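You operate a simulated robot arm through the tools that you are given. There is no shell and no other tool. Be economical: measure what you need, move in short steps, check, and stop when the job is done.

You run a simulated robot arm. Do the job below in one go: nothing can be reset, and whatever is moved stays where it is left.

## Task
Test the switch with the blue plunger and sort it by the lamp.
Fine: selector on PART, into the nest, press TEST once, push its plunger; green lamp, green tray; red lamp, red tray.

Only the result counts: the job must be done as asked and must still hold three seconds after the hand-in. Knocking over, shifting, dropping, spilling or breaking anything else fails it.

## Robot
A 6-joint arm with a two-finger parallel gripper, fixed in place. Base frame: the origin is at the foot of the arm, x ahead of it, y to its left, z up. Readings come in mm, degrees, newtons and seconds.
Its first joint turns from -66.0 to 66.0 degrees. Payload 2.45 kg.
Tool frame: the origin (TCP) lies between the finger pads and is the grasp point; the fingertips stand 24 mm ahead of it; z points along the fingers, y is the line along which they close. Largest opening 68 mm; finger width 17, thickness 10; the body of the gripper, 40 by 70 mm, starts 41 mm behind the TCP.
Orientation is told as [roll, pitch, yaw] about the base's x, y, z axes, in that order, counted from this pose: with the fingers straight down and closing along the base's y, the tool's x points along the base's -x, its y along +y and its z along -z.

## Interface
- The arm moves only by the tool servo_tool. Its argument "steps" is text: rows parted by semicolons, each of 6 numbers parted by spaces: the shift along the tool's x, y, z in units of 50 mm (1.0 is 50 mm), then the turn, a rotation vector about the tool's x, y, z in units of 6 degrees (1.0 is 6 degrees). In form: dx dy dz rx ry rz; .... A call has 1 to 12 rows; each row shifts and turns the commanded pose from where the row before left it, along the tool's axes as they then stand. "jaw" is the opening, from 0 (shut) to 1 (fully open), set as the call begins (left out, the last holds). A call with a number of a shift or a turn outside -1 to 1 is refused whole. Rows are played at 5 a second. More than 50 mm and 8.6 degrees between two rows, or a gripper value outside its range, and nothing of the call is played. Where a pose cannot be reached the arm comes as near as it can. A force on the tool above 40 N (or 10 N above the force at the start of the call, whichever is more), or a blocked arm, ends the call early, and 0.2 s more pass. The fingers move at their own pace (about 108 mm/s each) and stop on an object; they squeeze with about 44 N. The grip force told is the motor's: it shows also when the fingers shut on nothing. Time passes only in rows, and 0.2 s behind the last, so rows that do not move let the fingers close. The reply holds the time, the measured pose of the TCP, the force on the tool along the base axes, the opening and the grip force, in the units named above and with some noise.
- Cameras (640 x 400 px; columns grow to the right, rows downward): "scene" is fixed at [184.5, 431.7, 1463.3]; the picture's right is [-0.54, -0.84, 0.00], its down [-0.48, 0.31, -0.82] and it looks along [0.69, -0.45, -0.57] (base axes); focal length 358 px, centre (320, 200). "wrist" rides on the gripper at [84, 11, -75] in the tool frame; the picture's right is [-0.13, 0.99, 0.00], its down [-0.60, -0.08, -0.79] and it looks along [-0.79, -0.10, 0.61] (tool axes); focal length 251 px, centre (320, 200). There is no depth. A picture from a camera that has moved, and an enlarged one, comes with that camera's place and axes in the base frame and with its lens.
- get_image(camera): a new picture of that camera. No time passes.
- enlarge(camera, box): a new picture of the part [left, top, right, bottom] of that camera's present view, enlarged. No time passes.
- finish_job(): hands the job in; it is judged then, once.

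Work in short steps. Places have to be worked out from the pictures, the camera data and where the tool is seen: move nearer, look again, correct. Check each grasp and each placing, and mend what went wrong. You have 120 turns and 84 pictures in all, those below and enlarged ones among them. Open the gripper and draw the arm clear of the work before you hand the job in, unless the task says otherwise; then end with one line.

The tools are called after "Call:" as name(argument=value, ...) on one line, values as JSON. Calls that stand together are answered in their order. servo_tool: Moves the arm, as the interface text tells. Its arguments: {"type":"object","properties":{"steps":{"type":"string"},"jaw":{"type":"number"}},"required":["steps"]} The other tools are called the same way: get_image (camera) takes a picture; enlarge (camera, box) takes an enlarged picture of a part of a camera's view; finish_job () hands the job in.

At the start:

```text
clock: 0.0
tool_pos: [468.8, 41.0, 1222.5]
ee_rot: [0.0, 0.0, 0.0]
ft_force: [0.4, 0.3, 0.6]
grip_width: 67.9
gripper_force: 0.0
```

scene: 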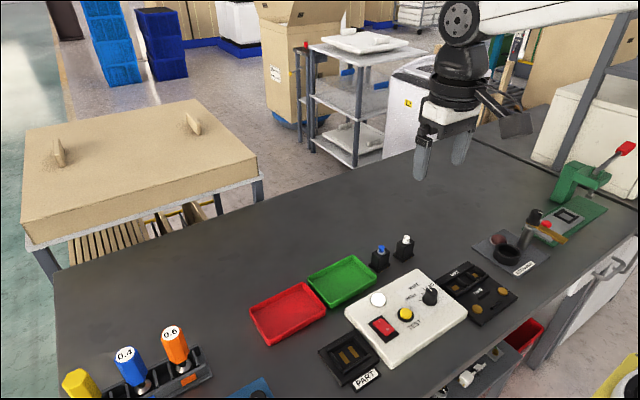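
wrist: 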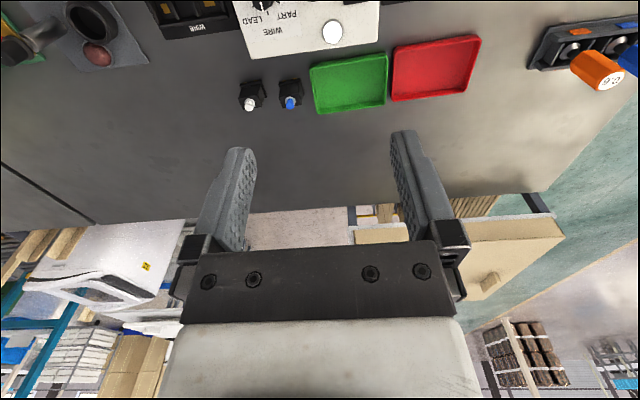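

The blue switch, triangulated from both cameras, comes out near x 635, y -36, z 857. That puts the bench well above the 360 stated in the brief, so I need a closer look before moving.

Call:
enlarge(camera="scene", box=[310, 220, 530, 400])

Call:
enlarge(camera="wrist", box=[140, 0, 500, 130])

Call:
enlarge(camera="scene", box=[460, 130, 640, 300])

```text
2.22 times, centred on (420, 310) of scene
camera zoom: at [184.5, 431.7, 1463.3], right [-0.54, -0.84, 0.0], down [-0.48, 0.31, -0.82], along [0.69, -0.45, -0.57], focal length 795 px, centre (98, -44)
```

zoom: 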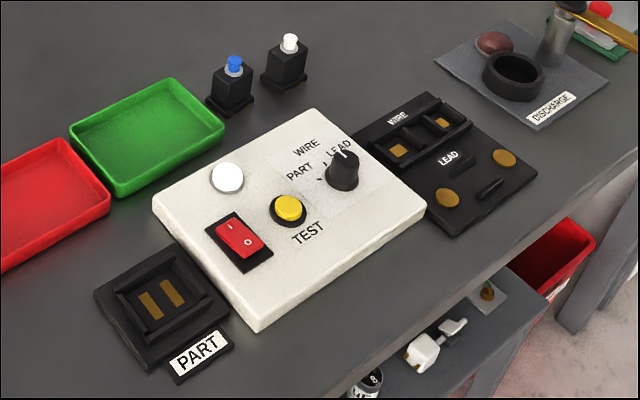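

```text
1.78 times, centred on (320, 65) of wrist
camera zoom: at [385.1, 53.0, 1297.8], right [0.13, 0.99, 0.0], down [0.6, -0.08, 0.79], along [0.79, -0.1, -0.61], focal length 447 px, centre (320, 440)
```

zoom: 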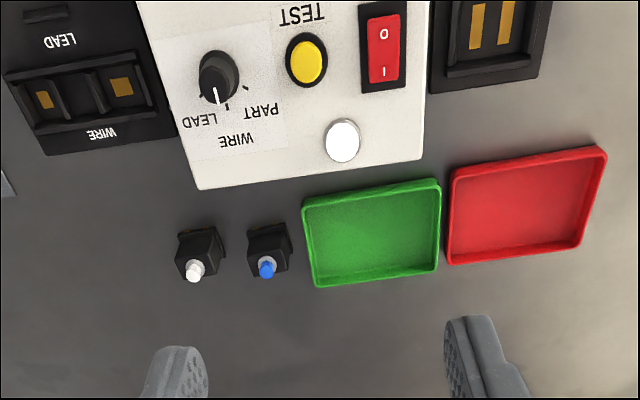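

```text
2.35 times, centred on (550, 215) of scene
camera zoom: at [184.5, 431.7, 1463.3], right [-0.54, -0.84, 0.0], down [-0.48, 0.31, -0.82], along [0.69, -0.45, -0.57], focal length 842 px, centre (-221, 165)
```

zoom: 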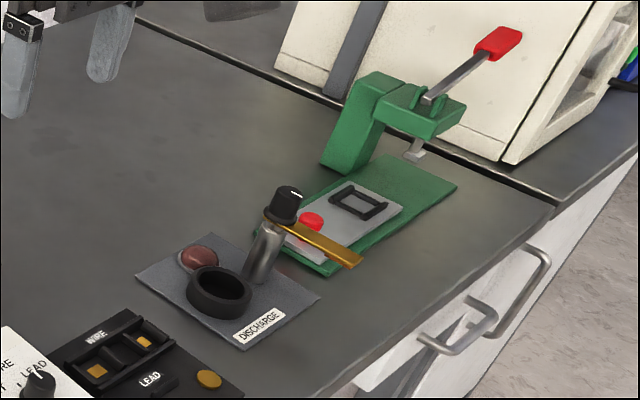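

The box sits on the base side of the switches, and the plunger tip measures about (633, -33, 885). I'll go lower and closer to look and refine these figures.

Call:
servo_tool(steps="-0.355 -0.38 0.81 0 0 0; -0.355 -0.38 0.81 0 0 0; -0.355 -0.38 0.81 0 0 0; -0.355 -0.38 0.81 0 0 0; 0 0 0 0 0 0", jaw=1)

Call:
get_image(camera="wrist")

Call:
get_image(camera="scene")

```text
clock: 1.2
tool_pos: [541.2, -37.3, 1061.2]
ee_rot: [0.0, 0.0, 0.0]
ft_force: [0.2, 0.7, -0.2]
grip_width: 67.9
gripper_force: 0.0
```

```text
78 pictures are left
camera wrist: at [457.7, -26.1, 1137.1], right [0.13, 0.99, 0.0], down [0.6, -0.08, 0.79], along [0.79, -0.1, -0.61], focal length 251 px, centre (320, 200)
```

wrist: 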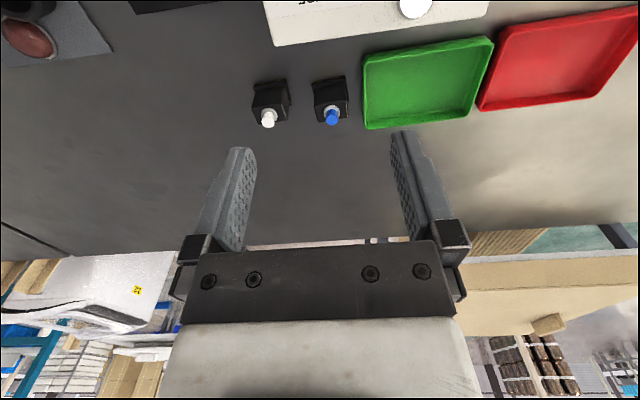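

```text
77 pictures are left
```

scene: 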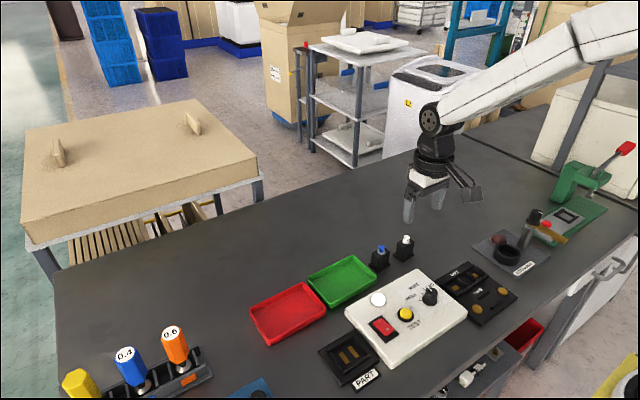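

The tool's projection in the scene matches its reading, and the new rays put the blue plunger top near (637, -35, 880). Next I'll move over the box to see the selector, nest and lamp.

Call:
servo_tool(steps="0.505 0.435 0.105 0 0 0; 0.505 0.435 0.105 0 0 0; 0.505 0.435 0.105 0 0 0; 0.505 0.435 0.105 0 0 0; 0 0 0 0 0 0", jaw=1)

Call:
get_image(camera="wrist")

Call:
enlarge(camera="wrist", box=[120, 0, 520, 200])

Call:
enlarge(camera="scene", box=[340, 260, 480, 370])

```text
clock: 2.4
tool_pos: [439.2, 52.9, 1039.8]
ee_rot: [0.0, 0.0, 0.0]
ft_force: [0.3, 0.1, 0.2]
grip_width: 67.8
gripper_force: 0.1
```

```text
76 pictures are left
camera wrist: at [355.1, 64.1, 1115.1], right [0.13, 0.99, 0.0], down [0.6, -0.08, 0.79], along [0.79, -0.1, -0.61], focal length 251 px, centre (320, 200)
```

wrist: 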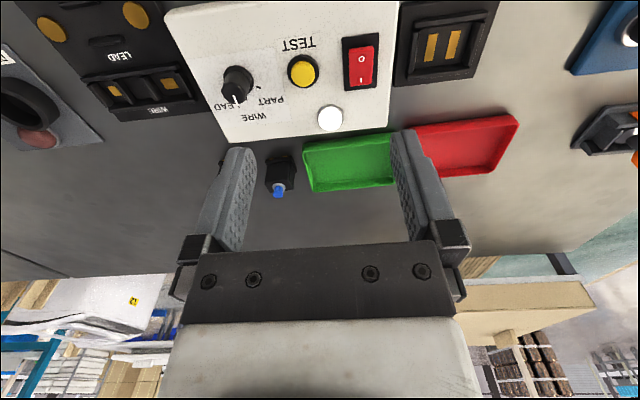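

```text
1.60 times, centred on (320, 100) of wrist
camera zoom: at [355.1, 64.1, 1115.1], right [0.13, 0.99, 0.0], down [0.6, -0.08, 0.79], along [0.79, -0.1, -0.61], focal length 402 px, centre (320, 360)
```

zoom: 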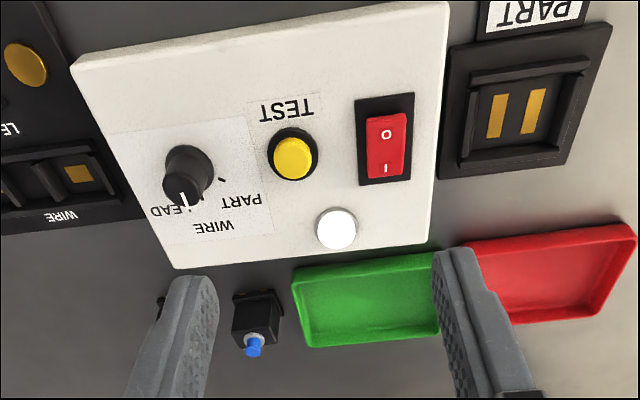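

```text
3.64 times, centred on (410, 315) of scene
camera zoom: at [184.4, 431.7, 1463.3], right [-0.54, -0.84, 0.0], down [-0.48, 0.31, -0.82], along [0.69, -0.45, -0.57], focal length 1300 px, centre (-7, -218)
```

zoom: 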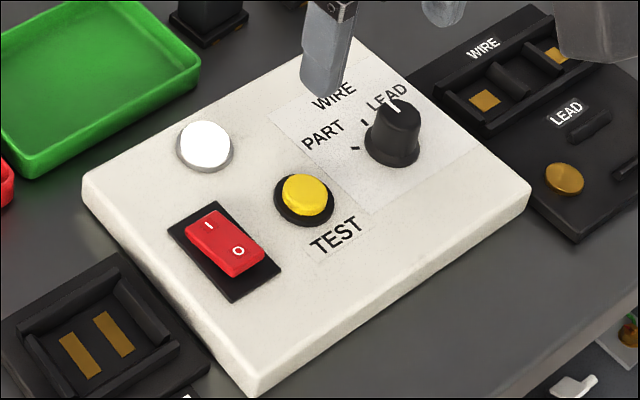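

I need the pointer direction, so I'll enlarge the knob in both views.

Call:
enlarge(camera="wrist", box=[200, 50, 280, 130])

Call:
enlarge(camera="scene", box=[400, 270, 450, 310])

Call:
enlarge(camera="wrist", box=[320, 20, 500, 140])

```text
5.00 times, centred on (240, 90) of wrist
camera zoom: at [355.1, 64.1, 1115.1], right [0.13, 0.99, 0.0], down [0.6, -0.08, 0.79], along [0.79, -0.1, -0.61], focal length 1257 px, centre (720, 750)
```

zoom: 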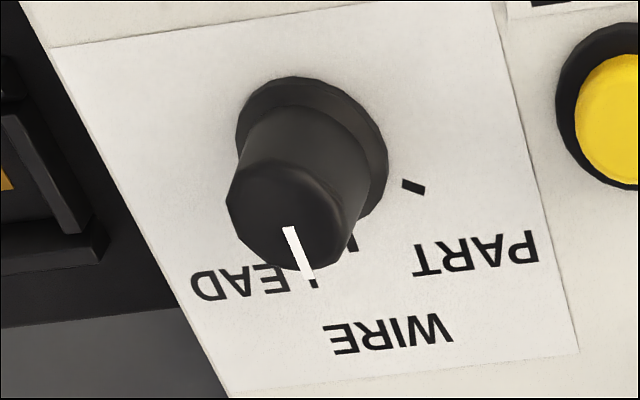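

```text
10.00 times, centred on (425, 290) of scene
camera zoom: at [184.4, 431.7, 1463.3], right [-0.54, -0.84, 0.0], down [-0.48, 0.31, -0.82], along [0.69, -0.45, -0.57], focal length 3576 px, centre (-730, -700)
```

zoom: 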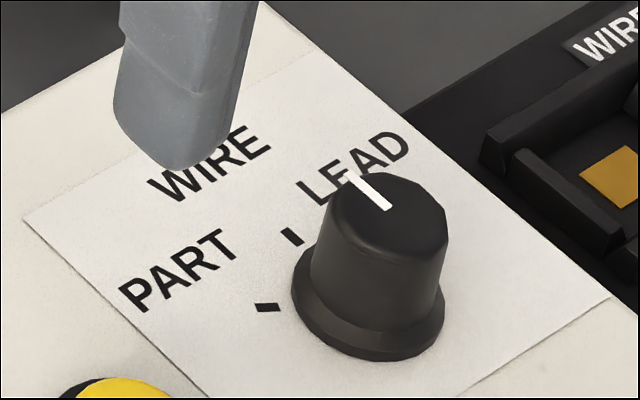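

```text
3.33 times, centred on (410, 80) of wrist
camera zoom: at [355.1, 64.1, 1115.1], right [0.13, 0.99, 0.0], down [0.6, -0.08, 0.79], along [0.79, -0.1, -0.61], focal length 838 px, centre (20, 600)
```

zoom: 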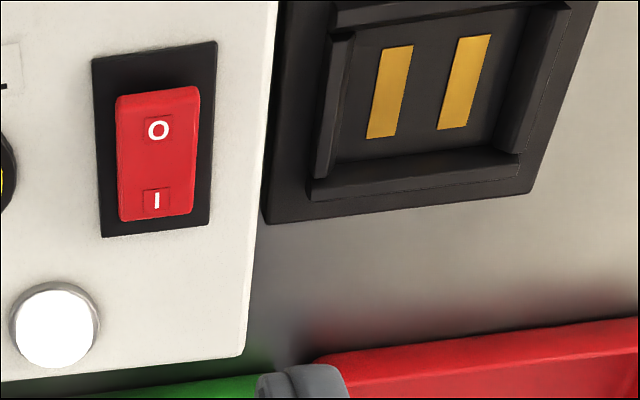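

The knob points at WIRE and PART is about 50° counterclockwise seen from above. The power switch's state is unclear so far. The knob is at about (474, -36) and the box top at about z 852, so I'll move above it.

Call:
servo_tool(steps="-0.233 -0.593 0.6 0 0 0; -0.233 -0.593 0.6 0 0 0; -0.233 -0.593 0.6 0 0 0; 0 0 0 0 0 0", jaw=0.75)

Call:
get_image(camera="wrist")

Call:
enlarge(camera="scene", box=[370, 200, 500, 310])

```text
clock: 3.4
tool_pos: [472.4, -37.0, 946.8]
ee_rot: [0.0, 0.0, 0.0]
ft_force: [-0.2, 0.7, -0.8]
grip_width: 51.1
gripper_force: 0.0
```

```text
70 pictures are left
camera wrist: at [389.4, -25.4, 1023.0], right [0.13, 0.99, 0.0], down [0.6, -0.08, 0.79], along [0.79, -0.1, -0.61], focal length 251 px, centre (320, 200)
```

wrist: 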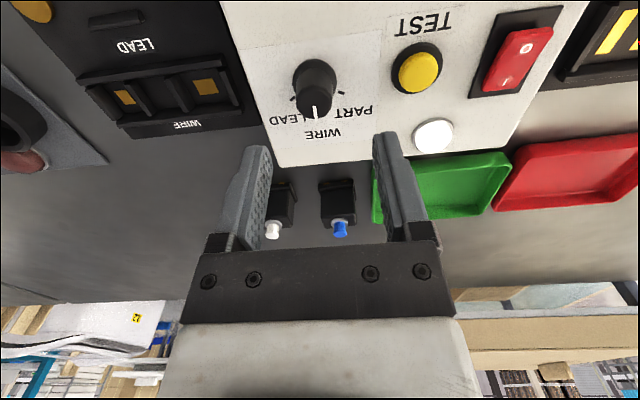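

```text
3.64 times, centred on (435, 255) of scene
camera zoom: at [184.5, 431.7, 1463.3], right [-0.54, -0.84, 0.0], down [-0.48, 0.31, -0.82], along [0.69, -0.45, -0.57], focal length 1300 px, centre (-98, 0)
```

zoom: 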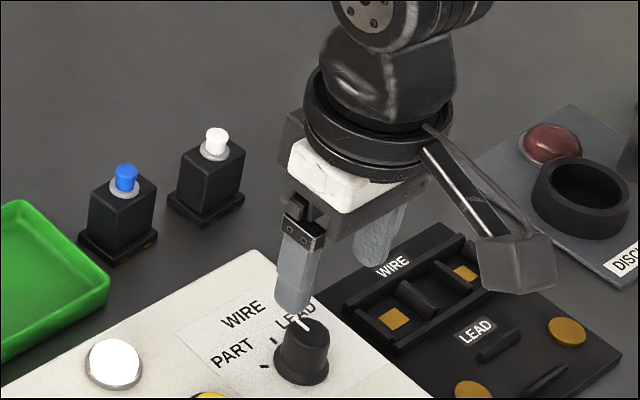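

I'm now above the knob, and will enlarge it for precise centring.

Call:
enlarge(camera="wrist", box=[260, 40, 380, 140])

Call:
enlarge(camera="wrist", box=[420, 0, 640, 160])

```text
4.00 times, centred on (320, 90) of wrist
camera zoom: at [389.4, -25.4, 1023.0], right [0.13, 0.99, 0.0], down [0.6, -0.08, 0.79], along [0.79, -0.1, -0.61], focal length 1006 px, centre (320, 640)
```

zoom: 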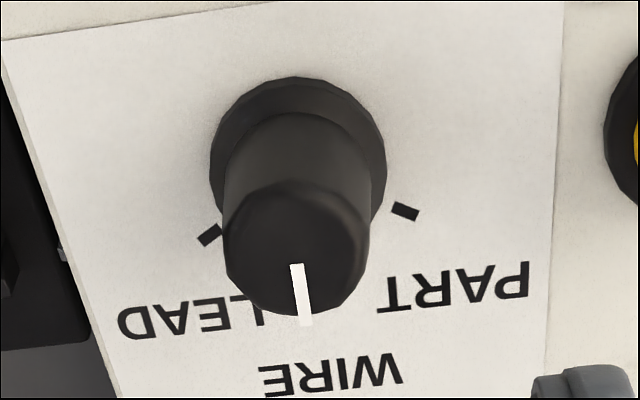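

```text
2.50 times, centred on (530, 80) of wrist
camera zoom: at [389.4, -25.4, 1023.0], right [0.13, 0.99, 0.0], down [0.6, -0.08, 0.79], along [0.79, -0.1, -0.61], focal length 629 px, centre (-205, 500)
```

zoom: 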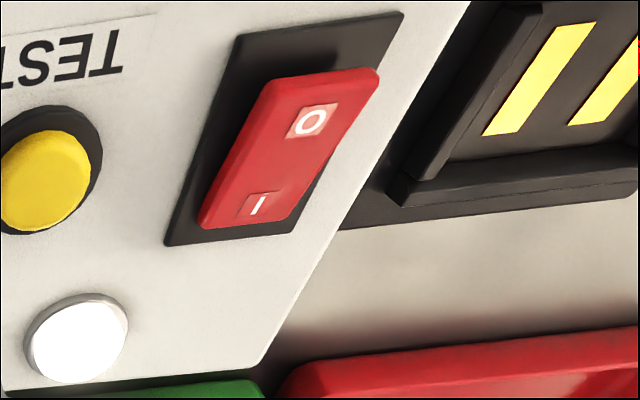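

The rocker's "I" end is pressed, so power is on. The knob axis is at (473.8, -39.5) and its top at z 883, so I'll descend around it with the TCP at about z 890.

Call:
servo_tool(steps="-0.028 -0.05 0.3 0 0 0; 0 0 0.42 0 0 0; 0 0 0.42 0 0 0; 0 0 0 0 0 0", jaw=0.75)

Call:
get_image(camera="wrist")

Call:
enlarge(camera="scene", box=[390, 240, 480, 310])

```text
clock: 4.4
tool_pos: [475.6, -38.0, 892.1]
ee_rot: [-0.1, -0.1, 0.0]
ft_force: [-0.3, -0.2, -1.3]
grip_width: 50.9
gripper_force: 0.0
```

```text
66 pictures are left
camera wrist: at [391.6, -27.3, 967.5], right [0.13, 0.99, 0.0], down [0.6, -0.08, 0.79], along [0.79, -0.1, -0.61], focal length 251 px, centre (320, 200)
```

wrist: 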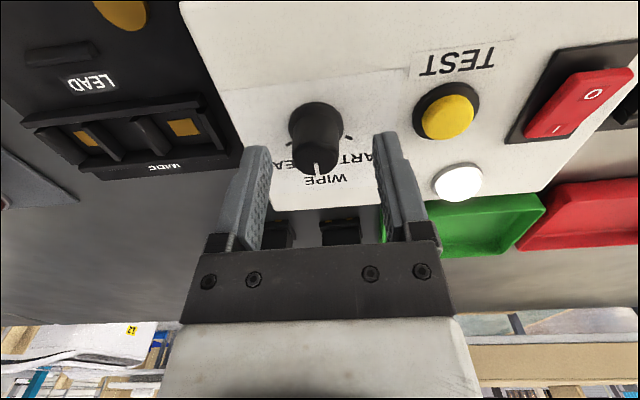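

```text
5.71 times, centred on (435, 275) of scene
camera zoom: at [184.5, 431.7, 1463.3], right [-0.54, -0.84, 0.0], down [-0.48, 0.31, -0.82], along [0.69, -0.45, -0.57], focal length 2044 px, centre (-337, -229)
```

zoom: 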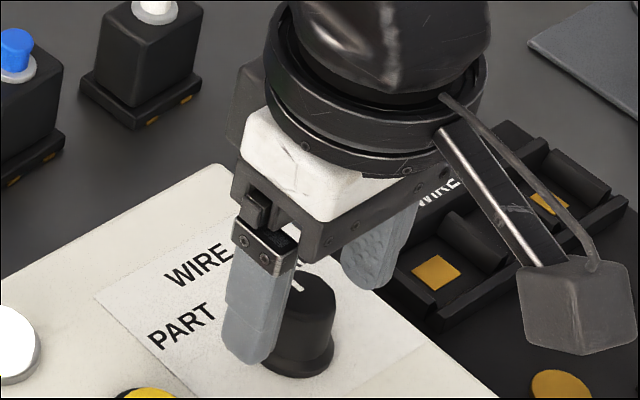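

Call:
enlarge(camera="wrist", box=[240, 80, 400, 200])

```text
3.33 times, centred on (320, 140) of wrist
camera zoom: at [391.6, -27.3, 967.5], right [0.13, 0.99, 0.0], down [0.6, -0.08, 0.79], along [0.79, -0.1, -0.61], focal length 838 px, centre (320, 400)
```

zoom: 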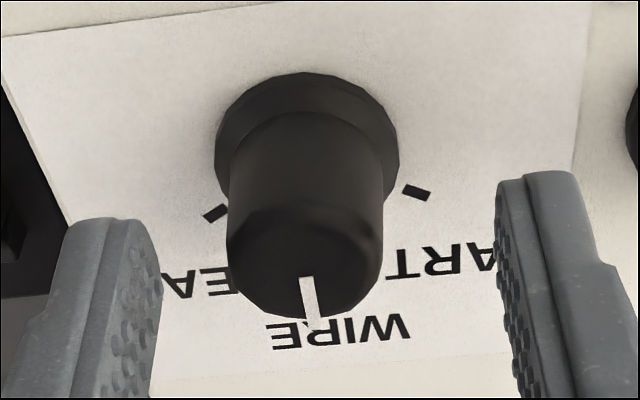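

The knob centre is at about (472, -39.3), so I'll shift slightly and close on it.

Call:
servo_tool(steps="0.065 -0.03 0.07 0 0 0; 0 0 0 0 0 0", jaw=0.75)

Call:
servo_tool(steps="0 0 0 0 0 0; 0 0 0 0 0 0; 0 0 0 0 0 0", jaw=0.2)

```text
clock: 5.0
tool_pos: [472.9, -39.0, 887.3]
ee_rot: [0.0, 0.0, -0.1]
ft_force: [-0.3, 0.4, 0.7]
grip_width: 51.1
gripper_force: 0.0
```

```text
clock: 5.8
tool_pos: [472.9, -40.9, 889.7]
ee_rot: [0.0, 0.1, -0.1]
ft_force: [-1.3, -25.3, -1.5]
grip_width: 25.5
gripper_force: 40.8
```

Gripped at 25.5 mm, but with a -25 N side force, so the knob lies about 2 mm further in -y. I'll shift to relieve it.

Call:
servo_tool(steps="0 -0.03 0 0 0 0; 0 0 0 0 0 0")

```text
clock: 6.4
tool_pos: [473.6, -41.8, 889.7]
ee_rot: [0.0, 0.0, 0.0]
ft_force: [2.5, -10.7, -11.0]
grip_width: 25.6
gripper_force: 40.8
```

Call:
servo_tool(steps="0 -0.02 0 0 0 0; 0 0 0 0 0 -1; 0 0 0 0 0 -1; 0 0 0 0 0 -1; 0 0 0 0 0 -1; 0 0 0 0 0 0")

```text
clock: 7.5
tool_pos: [472.2, -43.3, 888.8]
ee_rot: [-0.1, -0.1, 20.0]
ft_force: [5.4, -8.1, -9.8]
grip_width: 25.8
gripper_force: 41.0
stopped in row 5: the force on the tool passed its limit (the readings are from after the stop); the commanded pose is now the measured one
```

The force limit stopped it at 20°. I'll look at whether the knob is turning.

Call:
enlarge(camera="wrist", box=[240, 80, 400, 200])

Call:
enlarge(camera="scene", box=[390, 240, 480, 310])

```text
3.33 times, centred on (320, 140) of wrist
camera zoom: at [390.6, -62.2, 964.3], right [-0.22, 0.98, 0.0], down [0.59, 0.13, 0.79], along [0.77, 0.17, -0.61], focal length 838 px, centre (320, 400)
```

zoom: 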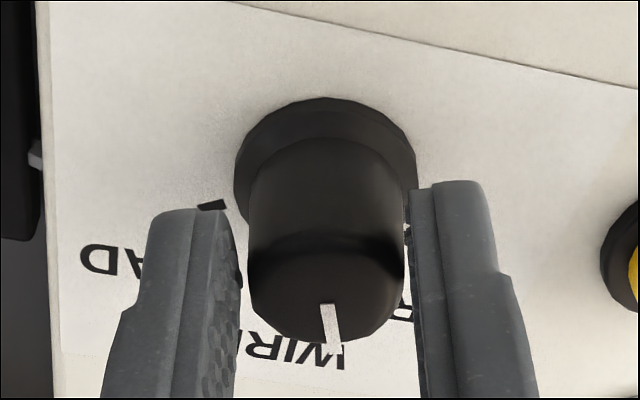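

```text
5.71 times, centred on (435, 275) of scene
camera zoom: at [184.7, 431.5, 1463.4], right [-0.54, -0.84, 0.0], down [-0.48, 0.31, -0.82], along [0.69, -0.44, -0.57], focal length 2044 px, centre (-337, -229)
```

zoom: 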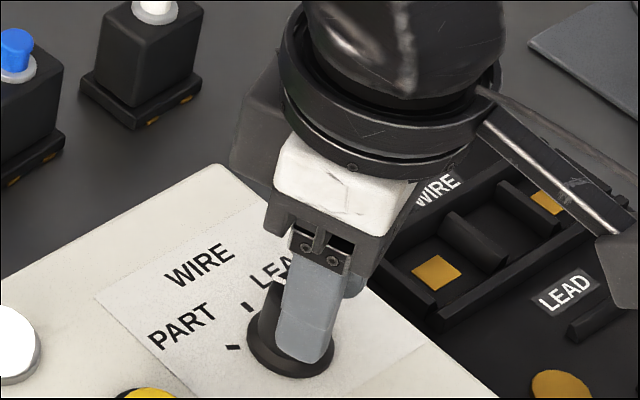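

The knob turns with the gripper and the box has not moved. I'll continue with smaller steps.

Call:
servo_tool(steps="0 0 0 0 0 -0.6; 0 0 0 0 0 -0.6; 0 0 0 0 0 -0.6; 0 0 0 0 0 -0.6; 0 0 0 0 0 -0.6; 0 0 0 0 0 -0.6; 0 0 0 0 0 -0.6; 0 0 0 0 0 -0.6; 0 0 0 0 0 0")

Call:
enlarge(camera="wrist", box=[240, 80, 400, 200])

```text
clock: 8.5
tool_pos: [473.7, -44.9, 888.7]
ee_rot: [-0.1, -0.1, 33.5]
ft_force: [4.4, -7.7, -9.1]
grip_width: 25.4
gripper_force: 41.1
stopped in row 4: the force on the tool passed its limit (the readings are from after the stop); the commanded pose is now the measured one
```

```text
3.33 times, centred on (320, 140) of wrist
camera zoom: at [397.6, -82.4, 964.1], right [-0.44, 0.9, 0.0], down [0.54, 0.27, 0.79], along [0.71, 0.35, -0.61], focal length 838 px, centre (320, 400)
```

zoom: 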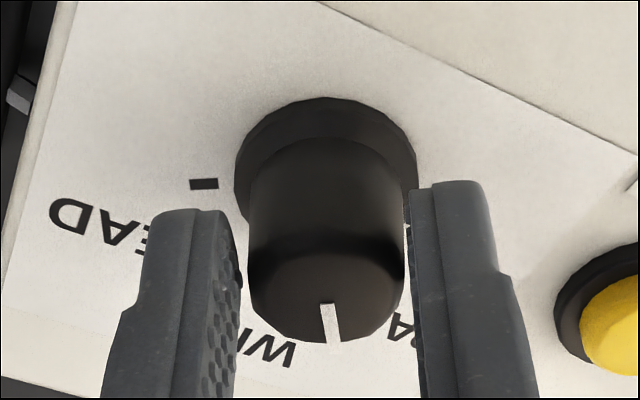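

Call:
servo_tool(steps="0 -0.015 0 0 0 0; 0 0 0 0 0 -0.45; 0 0 0 0 0 -0.45; 0 0 0 0 0 -0.45; 0 0 0 0 0 -0.45; 0 0 0 0 0 -0.45; 0 0 0 0 0 -0.45; 0 0 0 0 0 0")

Call:
enlarge(camera="wrist", box=[240, 80, 400, 200])

```text
clock: 10.0
tool_pos: [474.9, -46.4, 888.9]
ee_rot: [-0.3, 0.0, 47.6]
ft_force: [5.0, -5.1, -10.5]
grip_width: 25.6
gripper_force: 40.6
stopped in row 7: the force on the tool passed its limit (the readings are from after the stop); the commanded pose is now the measured one
```

```text
3.33 times, centred on (320, 140) of wrist
camera zoom: at [410.1, -101.3, 964.2], right [-0.65, 0.76, -0.01], down [0.46, 0.4, 0.79], along [0.61, 0.51, -0.61], focal length 838 px, centre (320, 400)
```

zoom: 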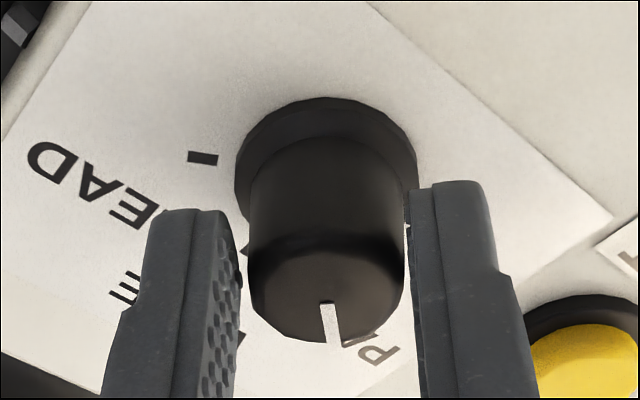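

The TCP has drifted about 5 mm, so I'm checking whether the box slid.

Call:
enlarge(camera="scene", box=[340, 260, 480, 370])

```text
3.64 times, centred on (410, 315) of scene
camera zoom: at [184.7, 431.6, 1463.3], right [-0.54, -0.84, 0.0], down [-0.48, 0.31, -0.82], along [0.69, -0.44, -0.57], focal length 1300 px, centre (-7, -218)
```

zoom: 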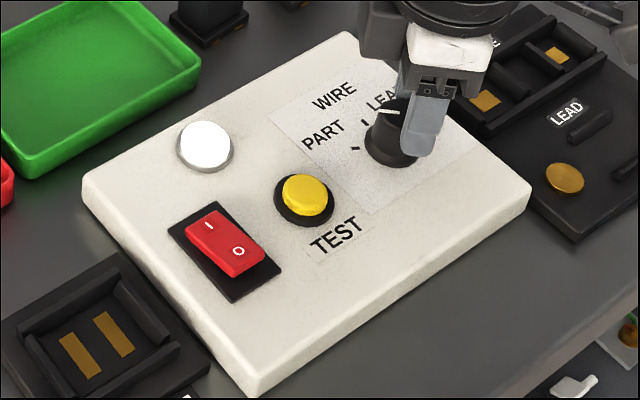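

The box hasn't moved. The drift only shows that the knob axis is about 6 mm further in +x than the TCP, near (479, -41). The pointer looks to be at PART, so I'll release and lift to check.

Call:
servo_tool(steps="0 0 0 0 0 0; 0 0 0 0 0 0; 0 0 -0.4 0 0 0; 0 0 -0.8 0 0 0; 0 0 0 0 0 0", jaw=0.7)

Call:
enlarge(camera="scene", box=[400, 270, 450, 310])

Call:
get_image(camera="wrist")

```text
clock: 11.2
tool_pos: [475.6, -46.5, 950.4]
ee_rot: [-0.3, 0.0, 47.7]
ft_force: [0.3, 0.1, 0.2]
grip_width: 47.4
gripper_force: 0.0
```

```text
10.00 times, centred on (425, 290) of scene
camera zoom: at [184.5, 431.7, 1463.3], right [-0.54, -0.84, 0.0], down [-0.48, 0.31, -0.82], along [0.69, -0.45, -0.57], focal length 3576 px, centre (-730, -700)
```

zoom: 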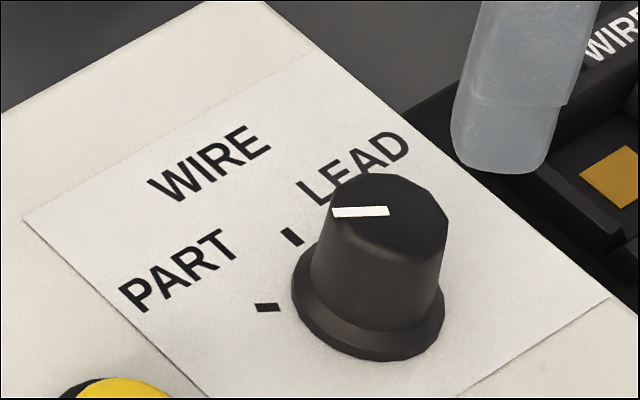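

```text
57 pictures are left
camera wrist: at [409.9, -101.2, 1024.7], right [-0.65, 0.76, 0.0], down [0.46, 0.4, 0.79], along [0.61, 0.51, -0.61], focal length 251 px, centre (320, 200)
```

wrist: 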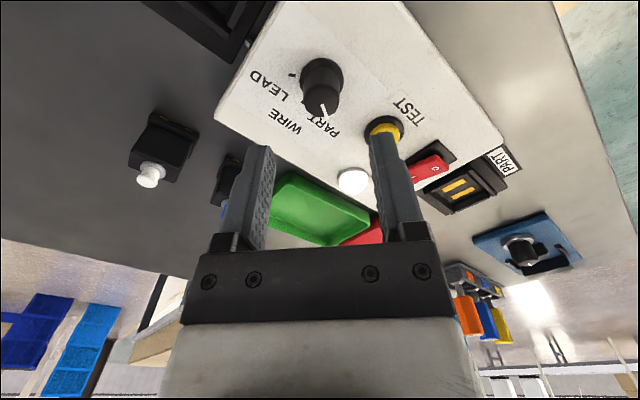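

The selector is on PART. I'll turn back to yaw 0 and move above the blue switch to look.

Call:
servo_tool(steps="0 0 -0.8 0 0 0.994; 0 0 0 0 0 0.994; 0 0 0 0 0 0.994; 0 0 0 0 0 0.994; 0 0 0 0 0 0.994; 0 0 0 0 0 0.994; 0 0 0 0 0 0.994; 0 0 0 0 0 0.994; -0.8 0.08 0 0 0 0; -0.8 0.08 0 0 0 0; -0.6 0.06 0.3 0 0 0; 0 0 0 0 0 0", jaw=0.75)

Call:
get_image(camera="wrist")

Call:
enlarge(camera="scene", box=[340, 200, 450, 290])

```text
clock: 13.8
tool_pos: [583.3, -35.6, 976.4]
ee_rot: [-0.1, -0.3, 0.0]
ft_force: [-0.1, 0.1, 0.4]
grip_width: 51.2
gripper_force: 0.0
```

```text
56 pictures are left
camera wrist: at [500.0, -24.7, 1052.0], right [0.13, 0.99, 0.0], down [0.6, -0.08, 0.8], along [0.79, -0.1, -0.61], focal length 251 px, centre (320, 200)
```

wrist: 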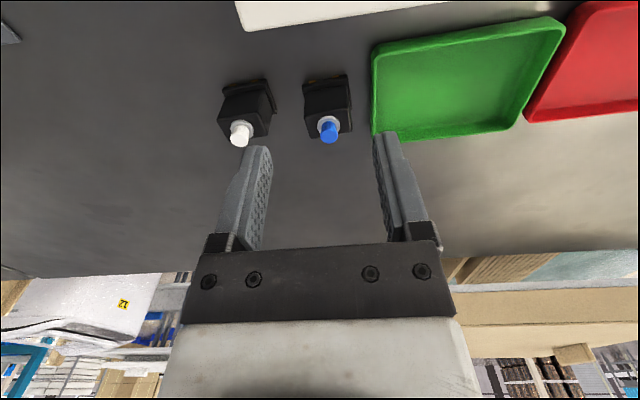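

```text
4.44 times, centred on (395, 245) of scene
camera zoom: at [184.5, 431.7, 1463.3], right [-0.54, -0.84, 0.0], down [-0.48, 0.31, -0.82], along [0.69, -0.45, -0.57], focal length 1590 px, centre (-13, 0)
```

zoom: 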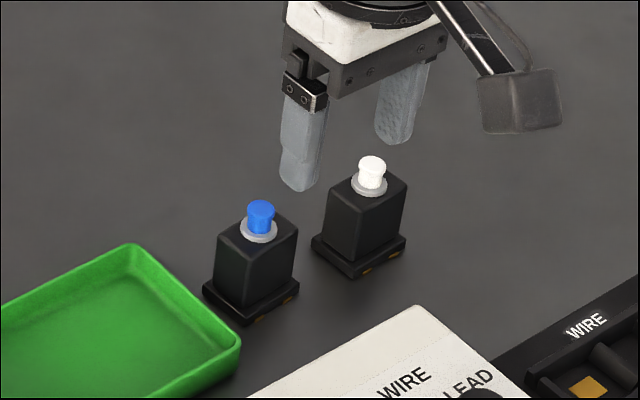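

The contacts under the switch are spaced along y like the nest strips, so its yaw can stay. I'll go to just above it.

Call:
servo_tool(steps="-0.49 0.015 0.5 0 0 0; -0.49 0.015 0.4 0 0 0; 0 0 0 0 0 0", jaw=0.75)

Call:
get_image(camera="wrist")

Call:
enlarge(camera="scene", box=[340, 200, 450, 290])

```text
clock: 14.6
tool_pos: [633.5, -32.5, 930.1]
ee_rot: [-0.1, -0.4, -0.1]
ft_force: [-0.2, -0.1, 0.9]
grip_width: 50.7
gripper_force: 0.0
```

```text
54 pictures are left
camera wrist: at [549.4, -21.4, 1006.0], right [0.13, 0.99, 0.0], down [0.6, -0.08, 0.8], along [0.79, -0.1, -0.6], focal length 251 px, centre (320, 200)
```

wrist: 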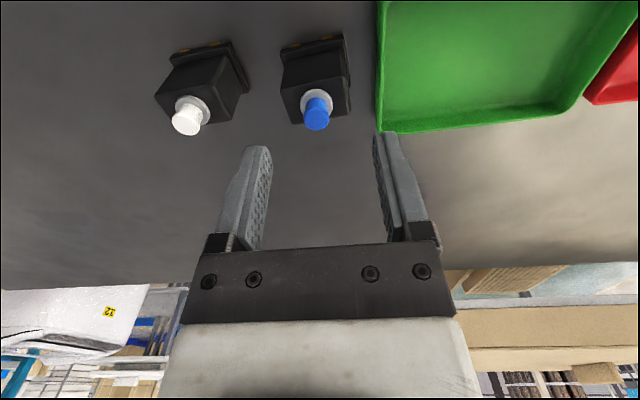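

```text
4.44 times, centred on (395, 245) of scene
camera zoom: at [184.5, 431.7, 1463.3], right [-0.54, -0.84, 0.0], down [-0.48, 0.31, -0.82], along [0.69, -0.45, -0.57], focal length 1590 px, centre (-13, 0)
```

zoom: 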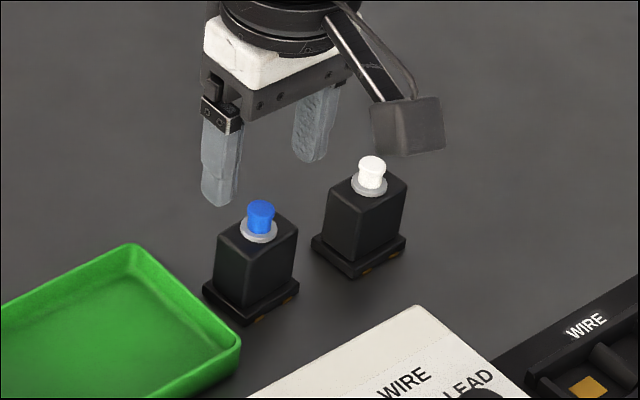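

Call:
enlarge(camera="wrist", box=[240, 20, 400, 140])

```text
3.33 times, centred on (320, 80) of wrist
camera zoom: at [549.4, -21.4, 1006.0], right [0.13, 0.99, 0.0], down [0.6, -0.08, 0.8], along [0.79, -0.1, -0.6], focal length 838 px, centre (320, 600)
```

zoom: 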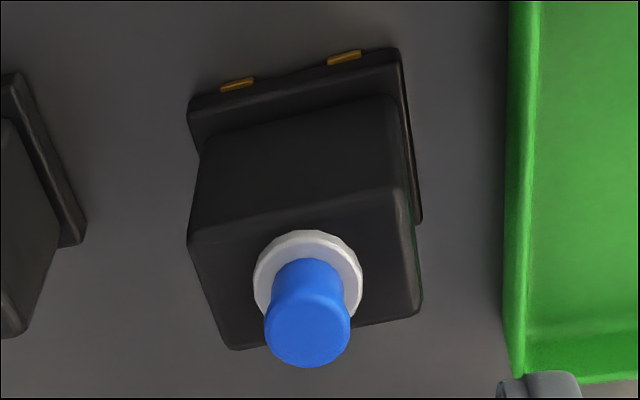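

The switch body is about 38 (y) by 24 (x), turned about +6.3°, with its centre near (634, -34). I'll align yaw and descend partway to z 905 to check.

Call:
servo_tool(steps="0 0 0 0 0 -1.0; 0 -0.02 0.25 0 0 0; 0 0 0.25 0 0 0; 0 0 0 0 0 0", jaw=0.8)

Call:
get_image(camera="wrist")

Call:
enlarge(camera="scene", box=[340, 200, 450, 290])

```text
clock: 15.6
tool_pos: [632.8, -34.0, 906.2]
ee_rot: [-0.2, -0.4, 6.0]
ft_force: [0.1, 0.3, -0.5]
grip_width: 54.1
gripper_force: 0.2
```

```text
51 pictures are left
camera wrist: at [548.2, -31.7, 980.7], right [0.03, 1.0, 0.0], down [0.6, -0.01, 0.8], along [0.8, -0.02, -0.6], focal length 251 px, centre (320, 200)
```

wrist: 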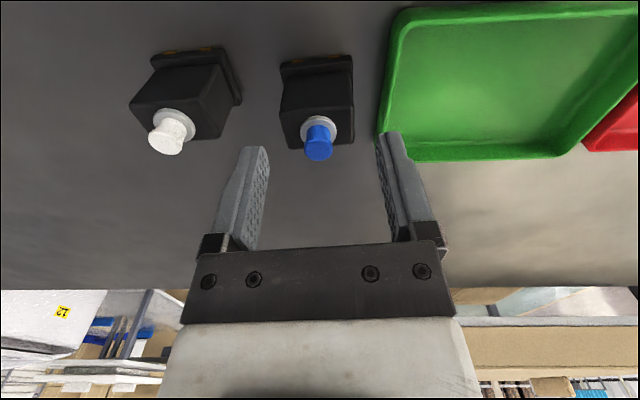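

```text
4.44 times, centred on (395, 245) of scene
camera zoom: at [184.5, 431.7, 1463.3], right [-0.54, -0.84, 0.0], down [-0.48, 0.31, -0.82], along [0.69, -0.45, -0.57], focal length 1590 px, centre (-13, 0)
```

zoom: 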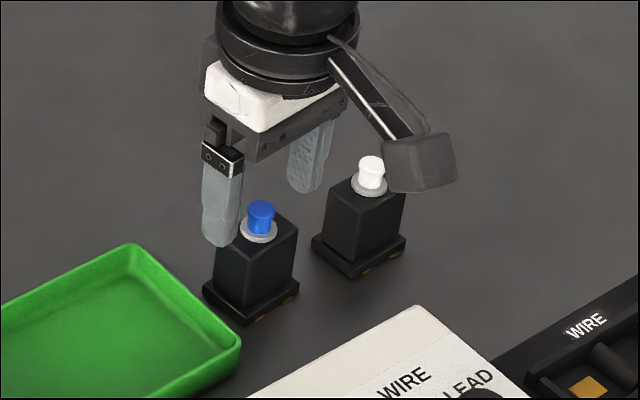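

Call:
enlarge(camera="wrist", box=[240, 40, 400, 160])

```text
3.33 times, centred on (320, 100) of wrist
camera zoom: at [548.2, -31.7, 980.7], right [0.03, 1.0, 0.0], down [0.6, -0.01, 0.8], along [0.8, -0.02, -0.6], focal length 838 px, centre (320, 533)
```

zoom: 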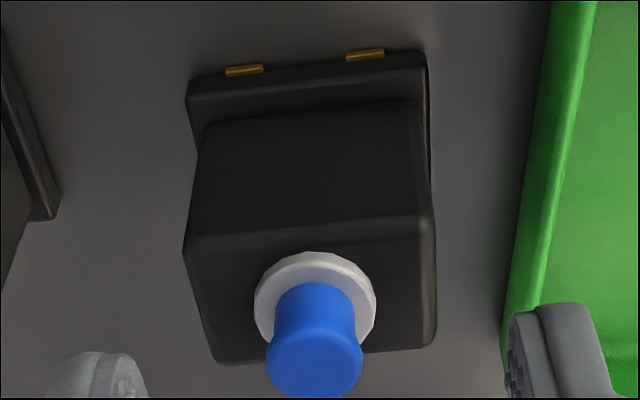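

The refit gives a body-top centre of (632, -34, 871), about 36 × 23 at yaw ≈ 6°. The TCP is already aligned, so I'll descend to about z 874.

Call:
servo_tool(steps="0 0 0.22 0 0 0; 0 0 0.22 0 0 0; 0 0 0.2 0 0 0; 0 0 0 0 0 0", jaw=0.8)

Call:
get_image(camera="wrist")

Call:
enlarge(camera="scene", box=[340, 200, 450, 290])

```text
clock: 16.6
tool_pos: [632.4, -35.2, 873.8]
ee_rot: [-0.3, -0.4, 6.1]
ft_force: [0.0, 1.0, 0.5]
grip_width: 54.4
gripper_force: 0.2
```

```text
48 pictures are left
camera wrist: at [548.2, -32.5, 948.4], right [0.03, 1.0, 0.0], down [0.6, -0.01, 0.8], along [0.8, -0.02, -0.6], focal length 251 px, centre (320, 200)
```

wrist: 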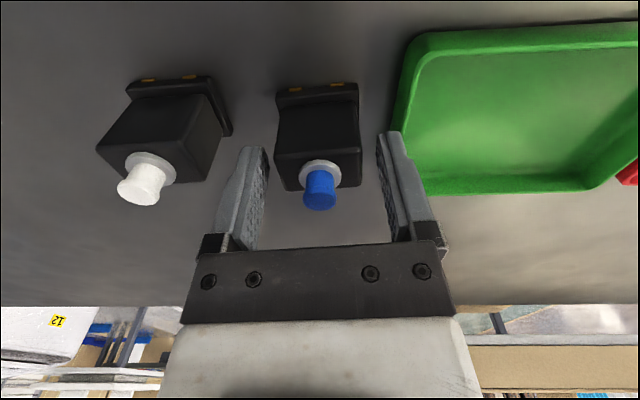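

```text
4.44 times, centred on (395, 245) of scene
camera zoom: at [184.5, 431.7, 1463.3], right [-0.54, -0.84, 0.0], down [-0.48, 0.31, -0.82], along [0.69, -0.45, -0.57], focal length 1590 px, centre (-13, 0)
```

zoom: 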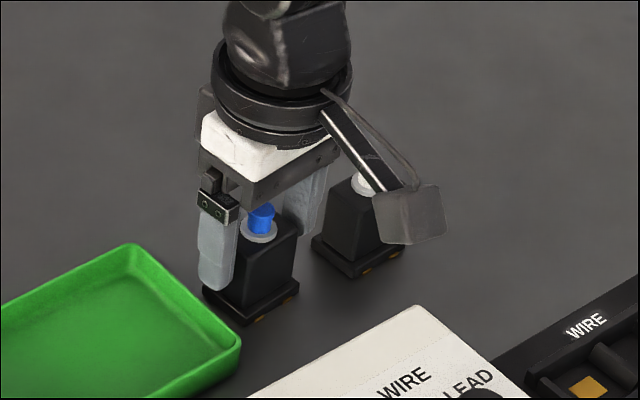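

The fingers straddle the body well and are well centred. I'll close to grip.

Call:
servo_tool(steps="0 0 0 0 0 0; 0 0 0 0 0 0; 0 0 0 0 0 0", jaw=0.3)

```text
clock: 17.4
tool_pos: [633.0, -34.6, 873.5]
ee_rot: [-0.2, -0.4, 6.0]
ft_force: [0.0, 1.1, -0.6]
grip_width: 38.6
gripper_force: 43.5
```

The grip is firm at 38.6 mm. I'll lift and carry it high over the box towards the PART nest, around (478, 178).

Call:
servo_tool(steps="0 0 -0.3 0 0 0; 0 0 -0.7 0 0 0; 0 0 -0.8 0 0 0; 0.44 0.757 0 0 0 0; 0.44 0.757 0 0 0 0; 0.44 0.757 0 0 0 0; 0.44 0.757 0 0 0 0; 0.44 0.757 0 0 0 0; 0.44 0.757 0 0 0 0; 0 0 0 0 0 0")

Call:
get_image(camera="wrist")

Call:
enlarge(camera="scene", box=[290, 230, 450, 390])

```text
clock: 19.6
tool_pos: [477.6, 178.7, 962.1]
ee_rot: [0.0, -0.3, 6.0]
ft_force: [0.2, 0.5, -1.9]
grip_width: 39.1
gripper_force: 44.3
```

```text
46 pictures are left
camera wrist: at [392.9, 181.5, 1036.7], right [0.03, 1.0, 0.0], down [0.6, -0.01, 0.8], along [0.8, -0.02, -0.6], focal length 251 px, centre (320, 200)
```

wrist: 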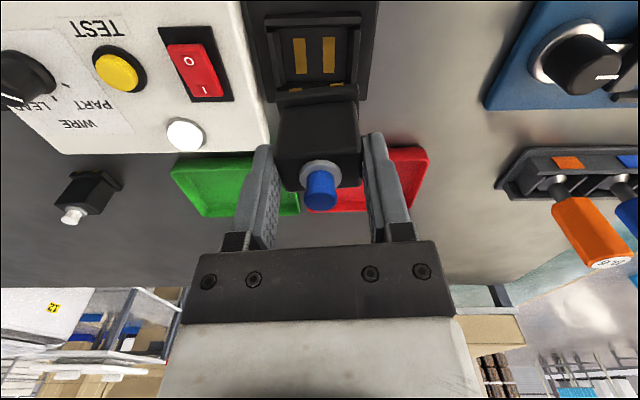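

```text
2.50 times, centred on (370, 310) of scene
camera zoom: at [184.4, 431.8, 1463.3], right [-0.54, -0.84, 0.0], down [-0.48, 0.31, -0.82], along [0.69, -0.45, -0.57], focal length 894 px, centre (195, -75)
```

zoom: 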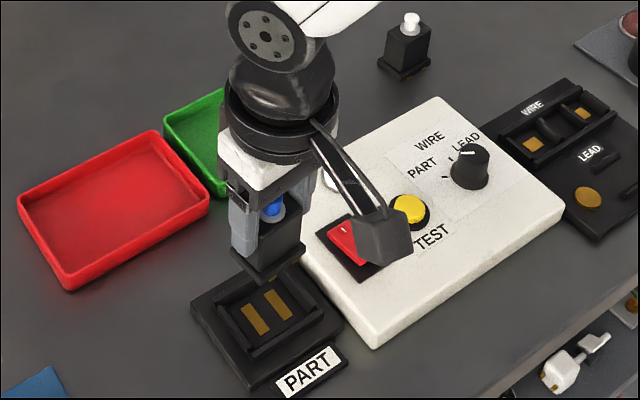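

I'll enlarge the nest and the held part to align them.

Call:
enlarge(camera="wrist", box=[230, 0, 400, 110])

Call:
enlarge(camera="wrist", box=[240, 80, 400, 220])

```text
3.64 times, centred on (315, 55) of wrist
camera zoom: at [392.9, 181.5, 1036.7], right [0.03, 1.0, 0.0], down [0.6, -0.01, 0.8], along [0.8, -0.02, -0.6], focal length 914 px, centre (338, 727)
```

zoom: 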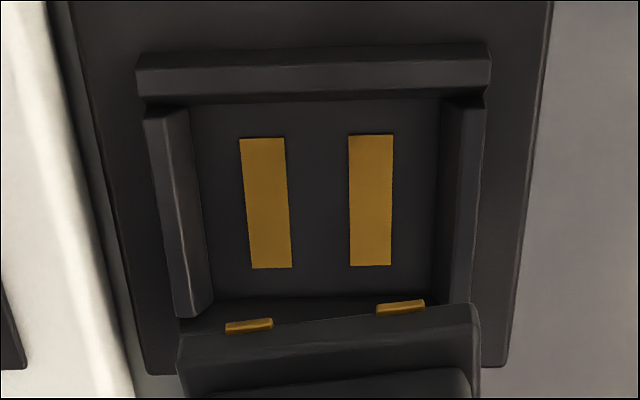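

```text
2.86 times, centred on (320, 150) of wrist
camera zoom: at [392.9, 181.5, 1036.7], right [0.03, 1.0, 0.0], down [0.6, -0.01, 0.8], along [0.8, -0.02, -0.6], focal length 718 px, centre (320, 343)
```

zoom: 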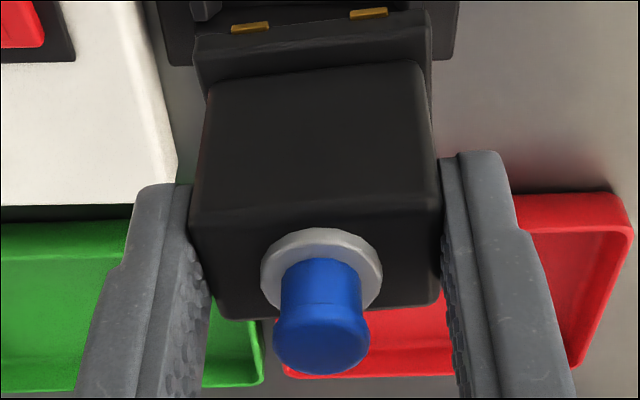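

The nest yaw is about 0 with its centre near (485, 174). The switch sits 3.4 mm ahead of the TCP with its bottom about 57 below. I'll set yaw 0, align, and descend to z 905 to recheck.

Call:
servo_tool(steps="0 0 0 0 0 1; -0.082 -0.088 0 0 0 0; 0 0 0.57 0 0 0; 0 0 0.57 0 0 0; 0 0 0 0 0 0")

Call:
enlarge(camera="wrist", box=[220, 0, 420, 140])

Call:
enlarge(camera="scene", box=[310, 290, 400, 390])

```text
clock: 20.8
tool_pos: [481.8, 173.6, 902.8]
ee_rot: [0.0, -0.3, -0.1]
ft_force: [-1.0, -0.4, -0.3]
grip_width: 38.9
gripper_force: 44.0
```

```text
2.86 times, centred on (320, 70) of wrist
camera zoom: at [399.3, 184.5, 977.9], right [0.13, 0.99, 0.0], down [0.6, -0.08, 0.8], along [0.79, -0.1, -0.6], focal length 718 px, centre (320, 571)
```

zoom: 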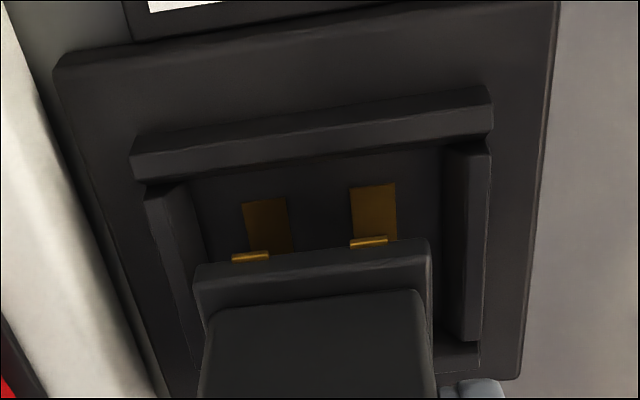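

```text
4.00 times, centred on (355, 340) of scene
camera zoom: at [184.5, 431.7, 1463.3], right [-0.54, -0.84, 0.0], down [-0.48, 0.31, -0.82], along [0.69, -0.45, -0.57], focal length 1431 px, centre (180, -360)
```

zoom: 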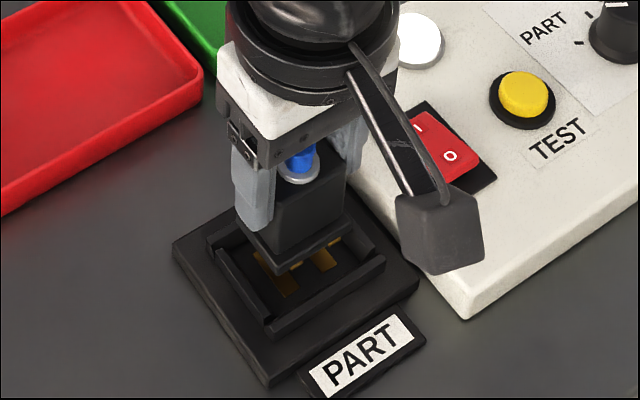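

Alignment is within about 1.5 mm in y, so I'll shift +1.4 mm and lower gently towards the floor, expecting the TCP near 880.

Call:
servo_tool(steps="0 0.028 0 0 0 0; 0 0 0.16 0 0 0; 0 0 0.16 0 0 0; 0 0 0.06 0 0 0; 0 0 0 0 0 0")

Call:
enlarge(camera="wrist", box=[220, 0, 420, 140])

Call:
enlarge(camera="scene", box=[310, 290, 400, 390])

```text
clock: 22.0
tool_pos: [482.5, 173.1, 884.7]
ee_rot: [-0.2, -0.2, 0.0]
ft_force: [-7.7, -0.4, -0.2]
grip_width: 39.0
gripper_force: 44.1
```

```text
2.86 times, centred on (320, 70) of wrist
camera zoom: at [398.1, 184.9, 960.0], right [0.13, 0.99, 0.0], down [0.6, -0.08, 0.79], along [0.79, -0.1, -0.61], focal length 718 px, centre (320, 571)
```

zoom: 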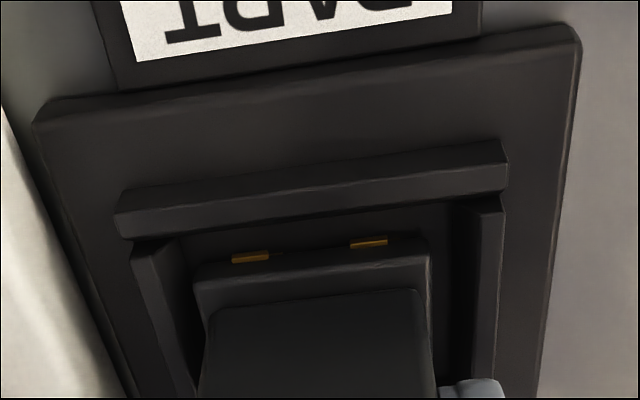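

```text
4.00 times, centred on (355, 340) of scene
camera zoom: at [184.2, 431.7, 1463.4], right [-0.54, -0.84, 0.0], down [-0.48, 0.31, -0.82], along [0.69, -0.45, -0.57], focal length 1431 px, centre (180, -360)
```

zoom: 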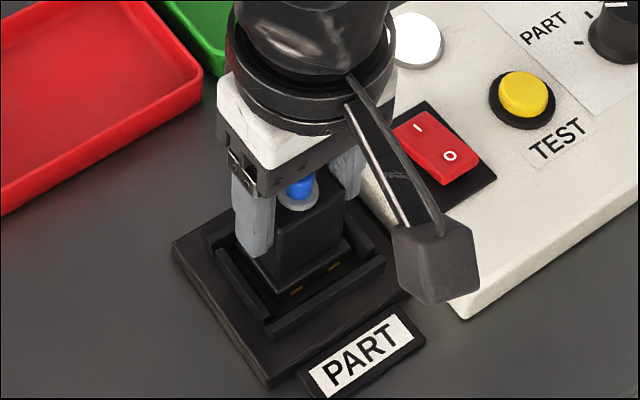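

A -7.7 N force along x suggests the flange touches the far rail. I'll back off 3 mm in -x and lower further.

Call:
servo_tool(steps="0.06 0.01 0 0 0 0; 0 0 0.06 0 0 0; 0 0 0 0 0 0")

```text
clock: 22.8
tool_pos: [481.5, 175.4, 883.8]
ee_rot: [0.0, -0.5, 0.0]
ft_force: [-1.1, 1.7, 6.5]
grip_width: 38.9
gripper_force: 43.2
```

An upward force of 6.5 N shows the bottom is touching something. I'll check whether it is flat on the floor.

Call:
enlarge(camera="scene", box=[325, 315, 385, 385])

Call:
enlarge(camera="wrist", box=[220, 40, 420, 180])

```text
5.71 times, centred on (355, 350) of scene
camera zoom: at [184.3, 431.7, 1463.3], right [-0.54, -0.84, 0.0], down [-0.48, 0.31, -0.82], along [0.69, -0.45, -0.57], focal length 2044 px, centre (120, -657)
```

zoom: 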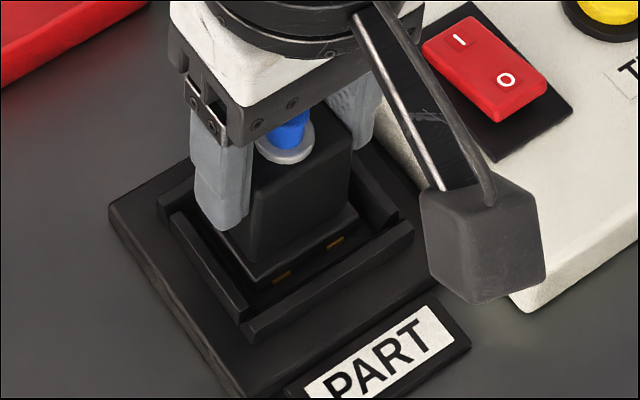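

```text
2.86 times, centred on (320, 110) of wrist
camera zoom: at [397.2, 186.5, 958.3], right [0.13, 0.99, 0.0], down [0.6, -0.08, 0.8], along [0.79, -0.1, -0.6], focal length 718 px, centre (320, 457)
```

zoom: 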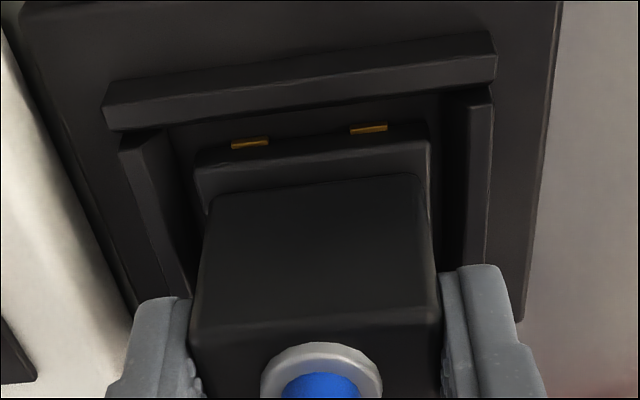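

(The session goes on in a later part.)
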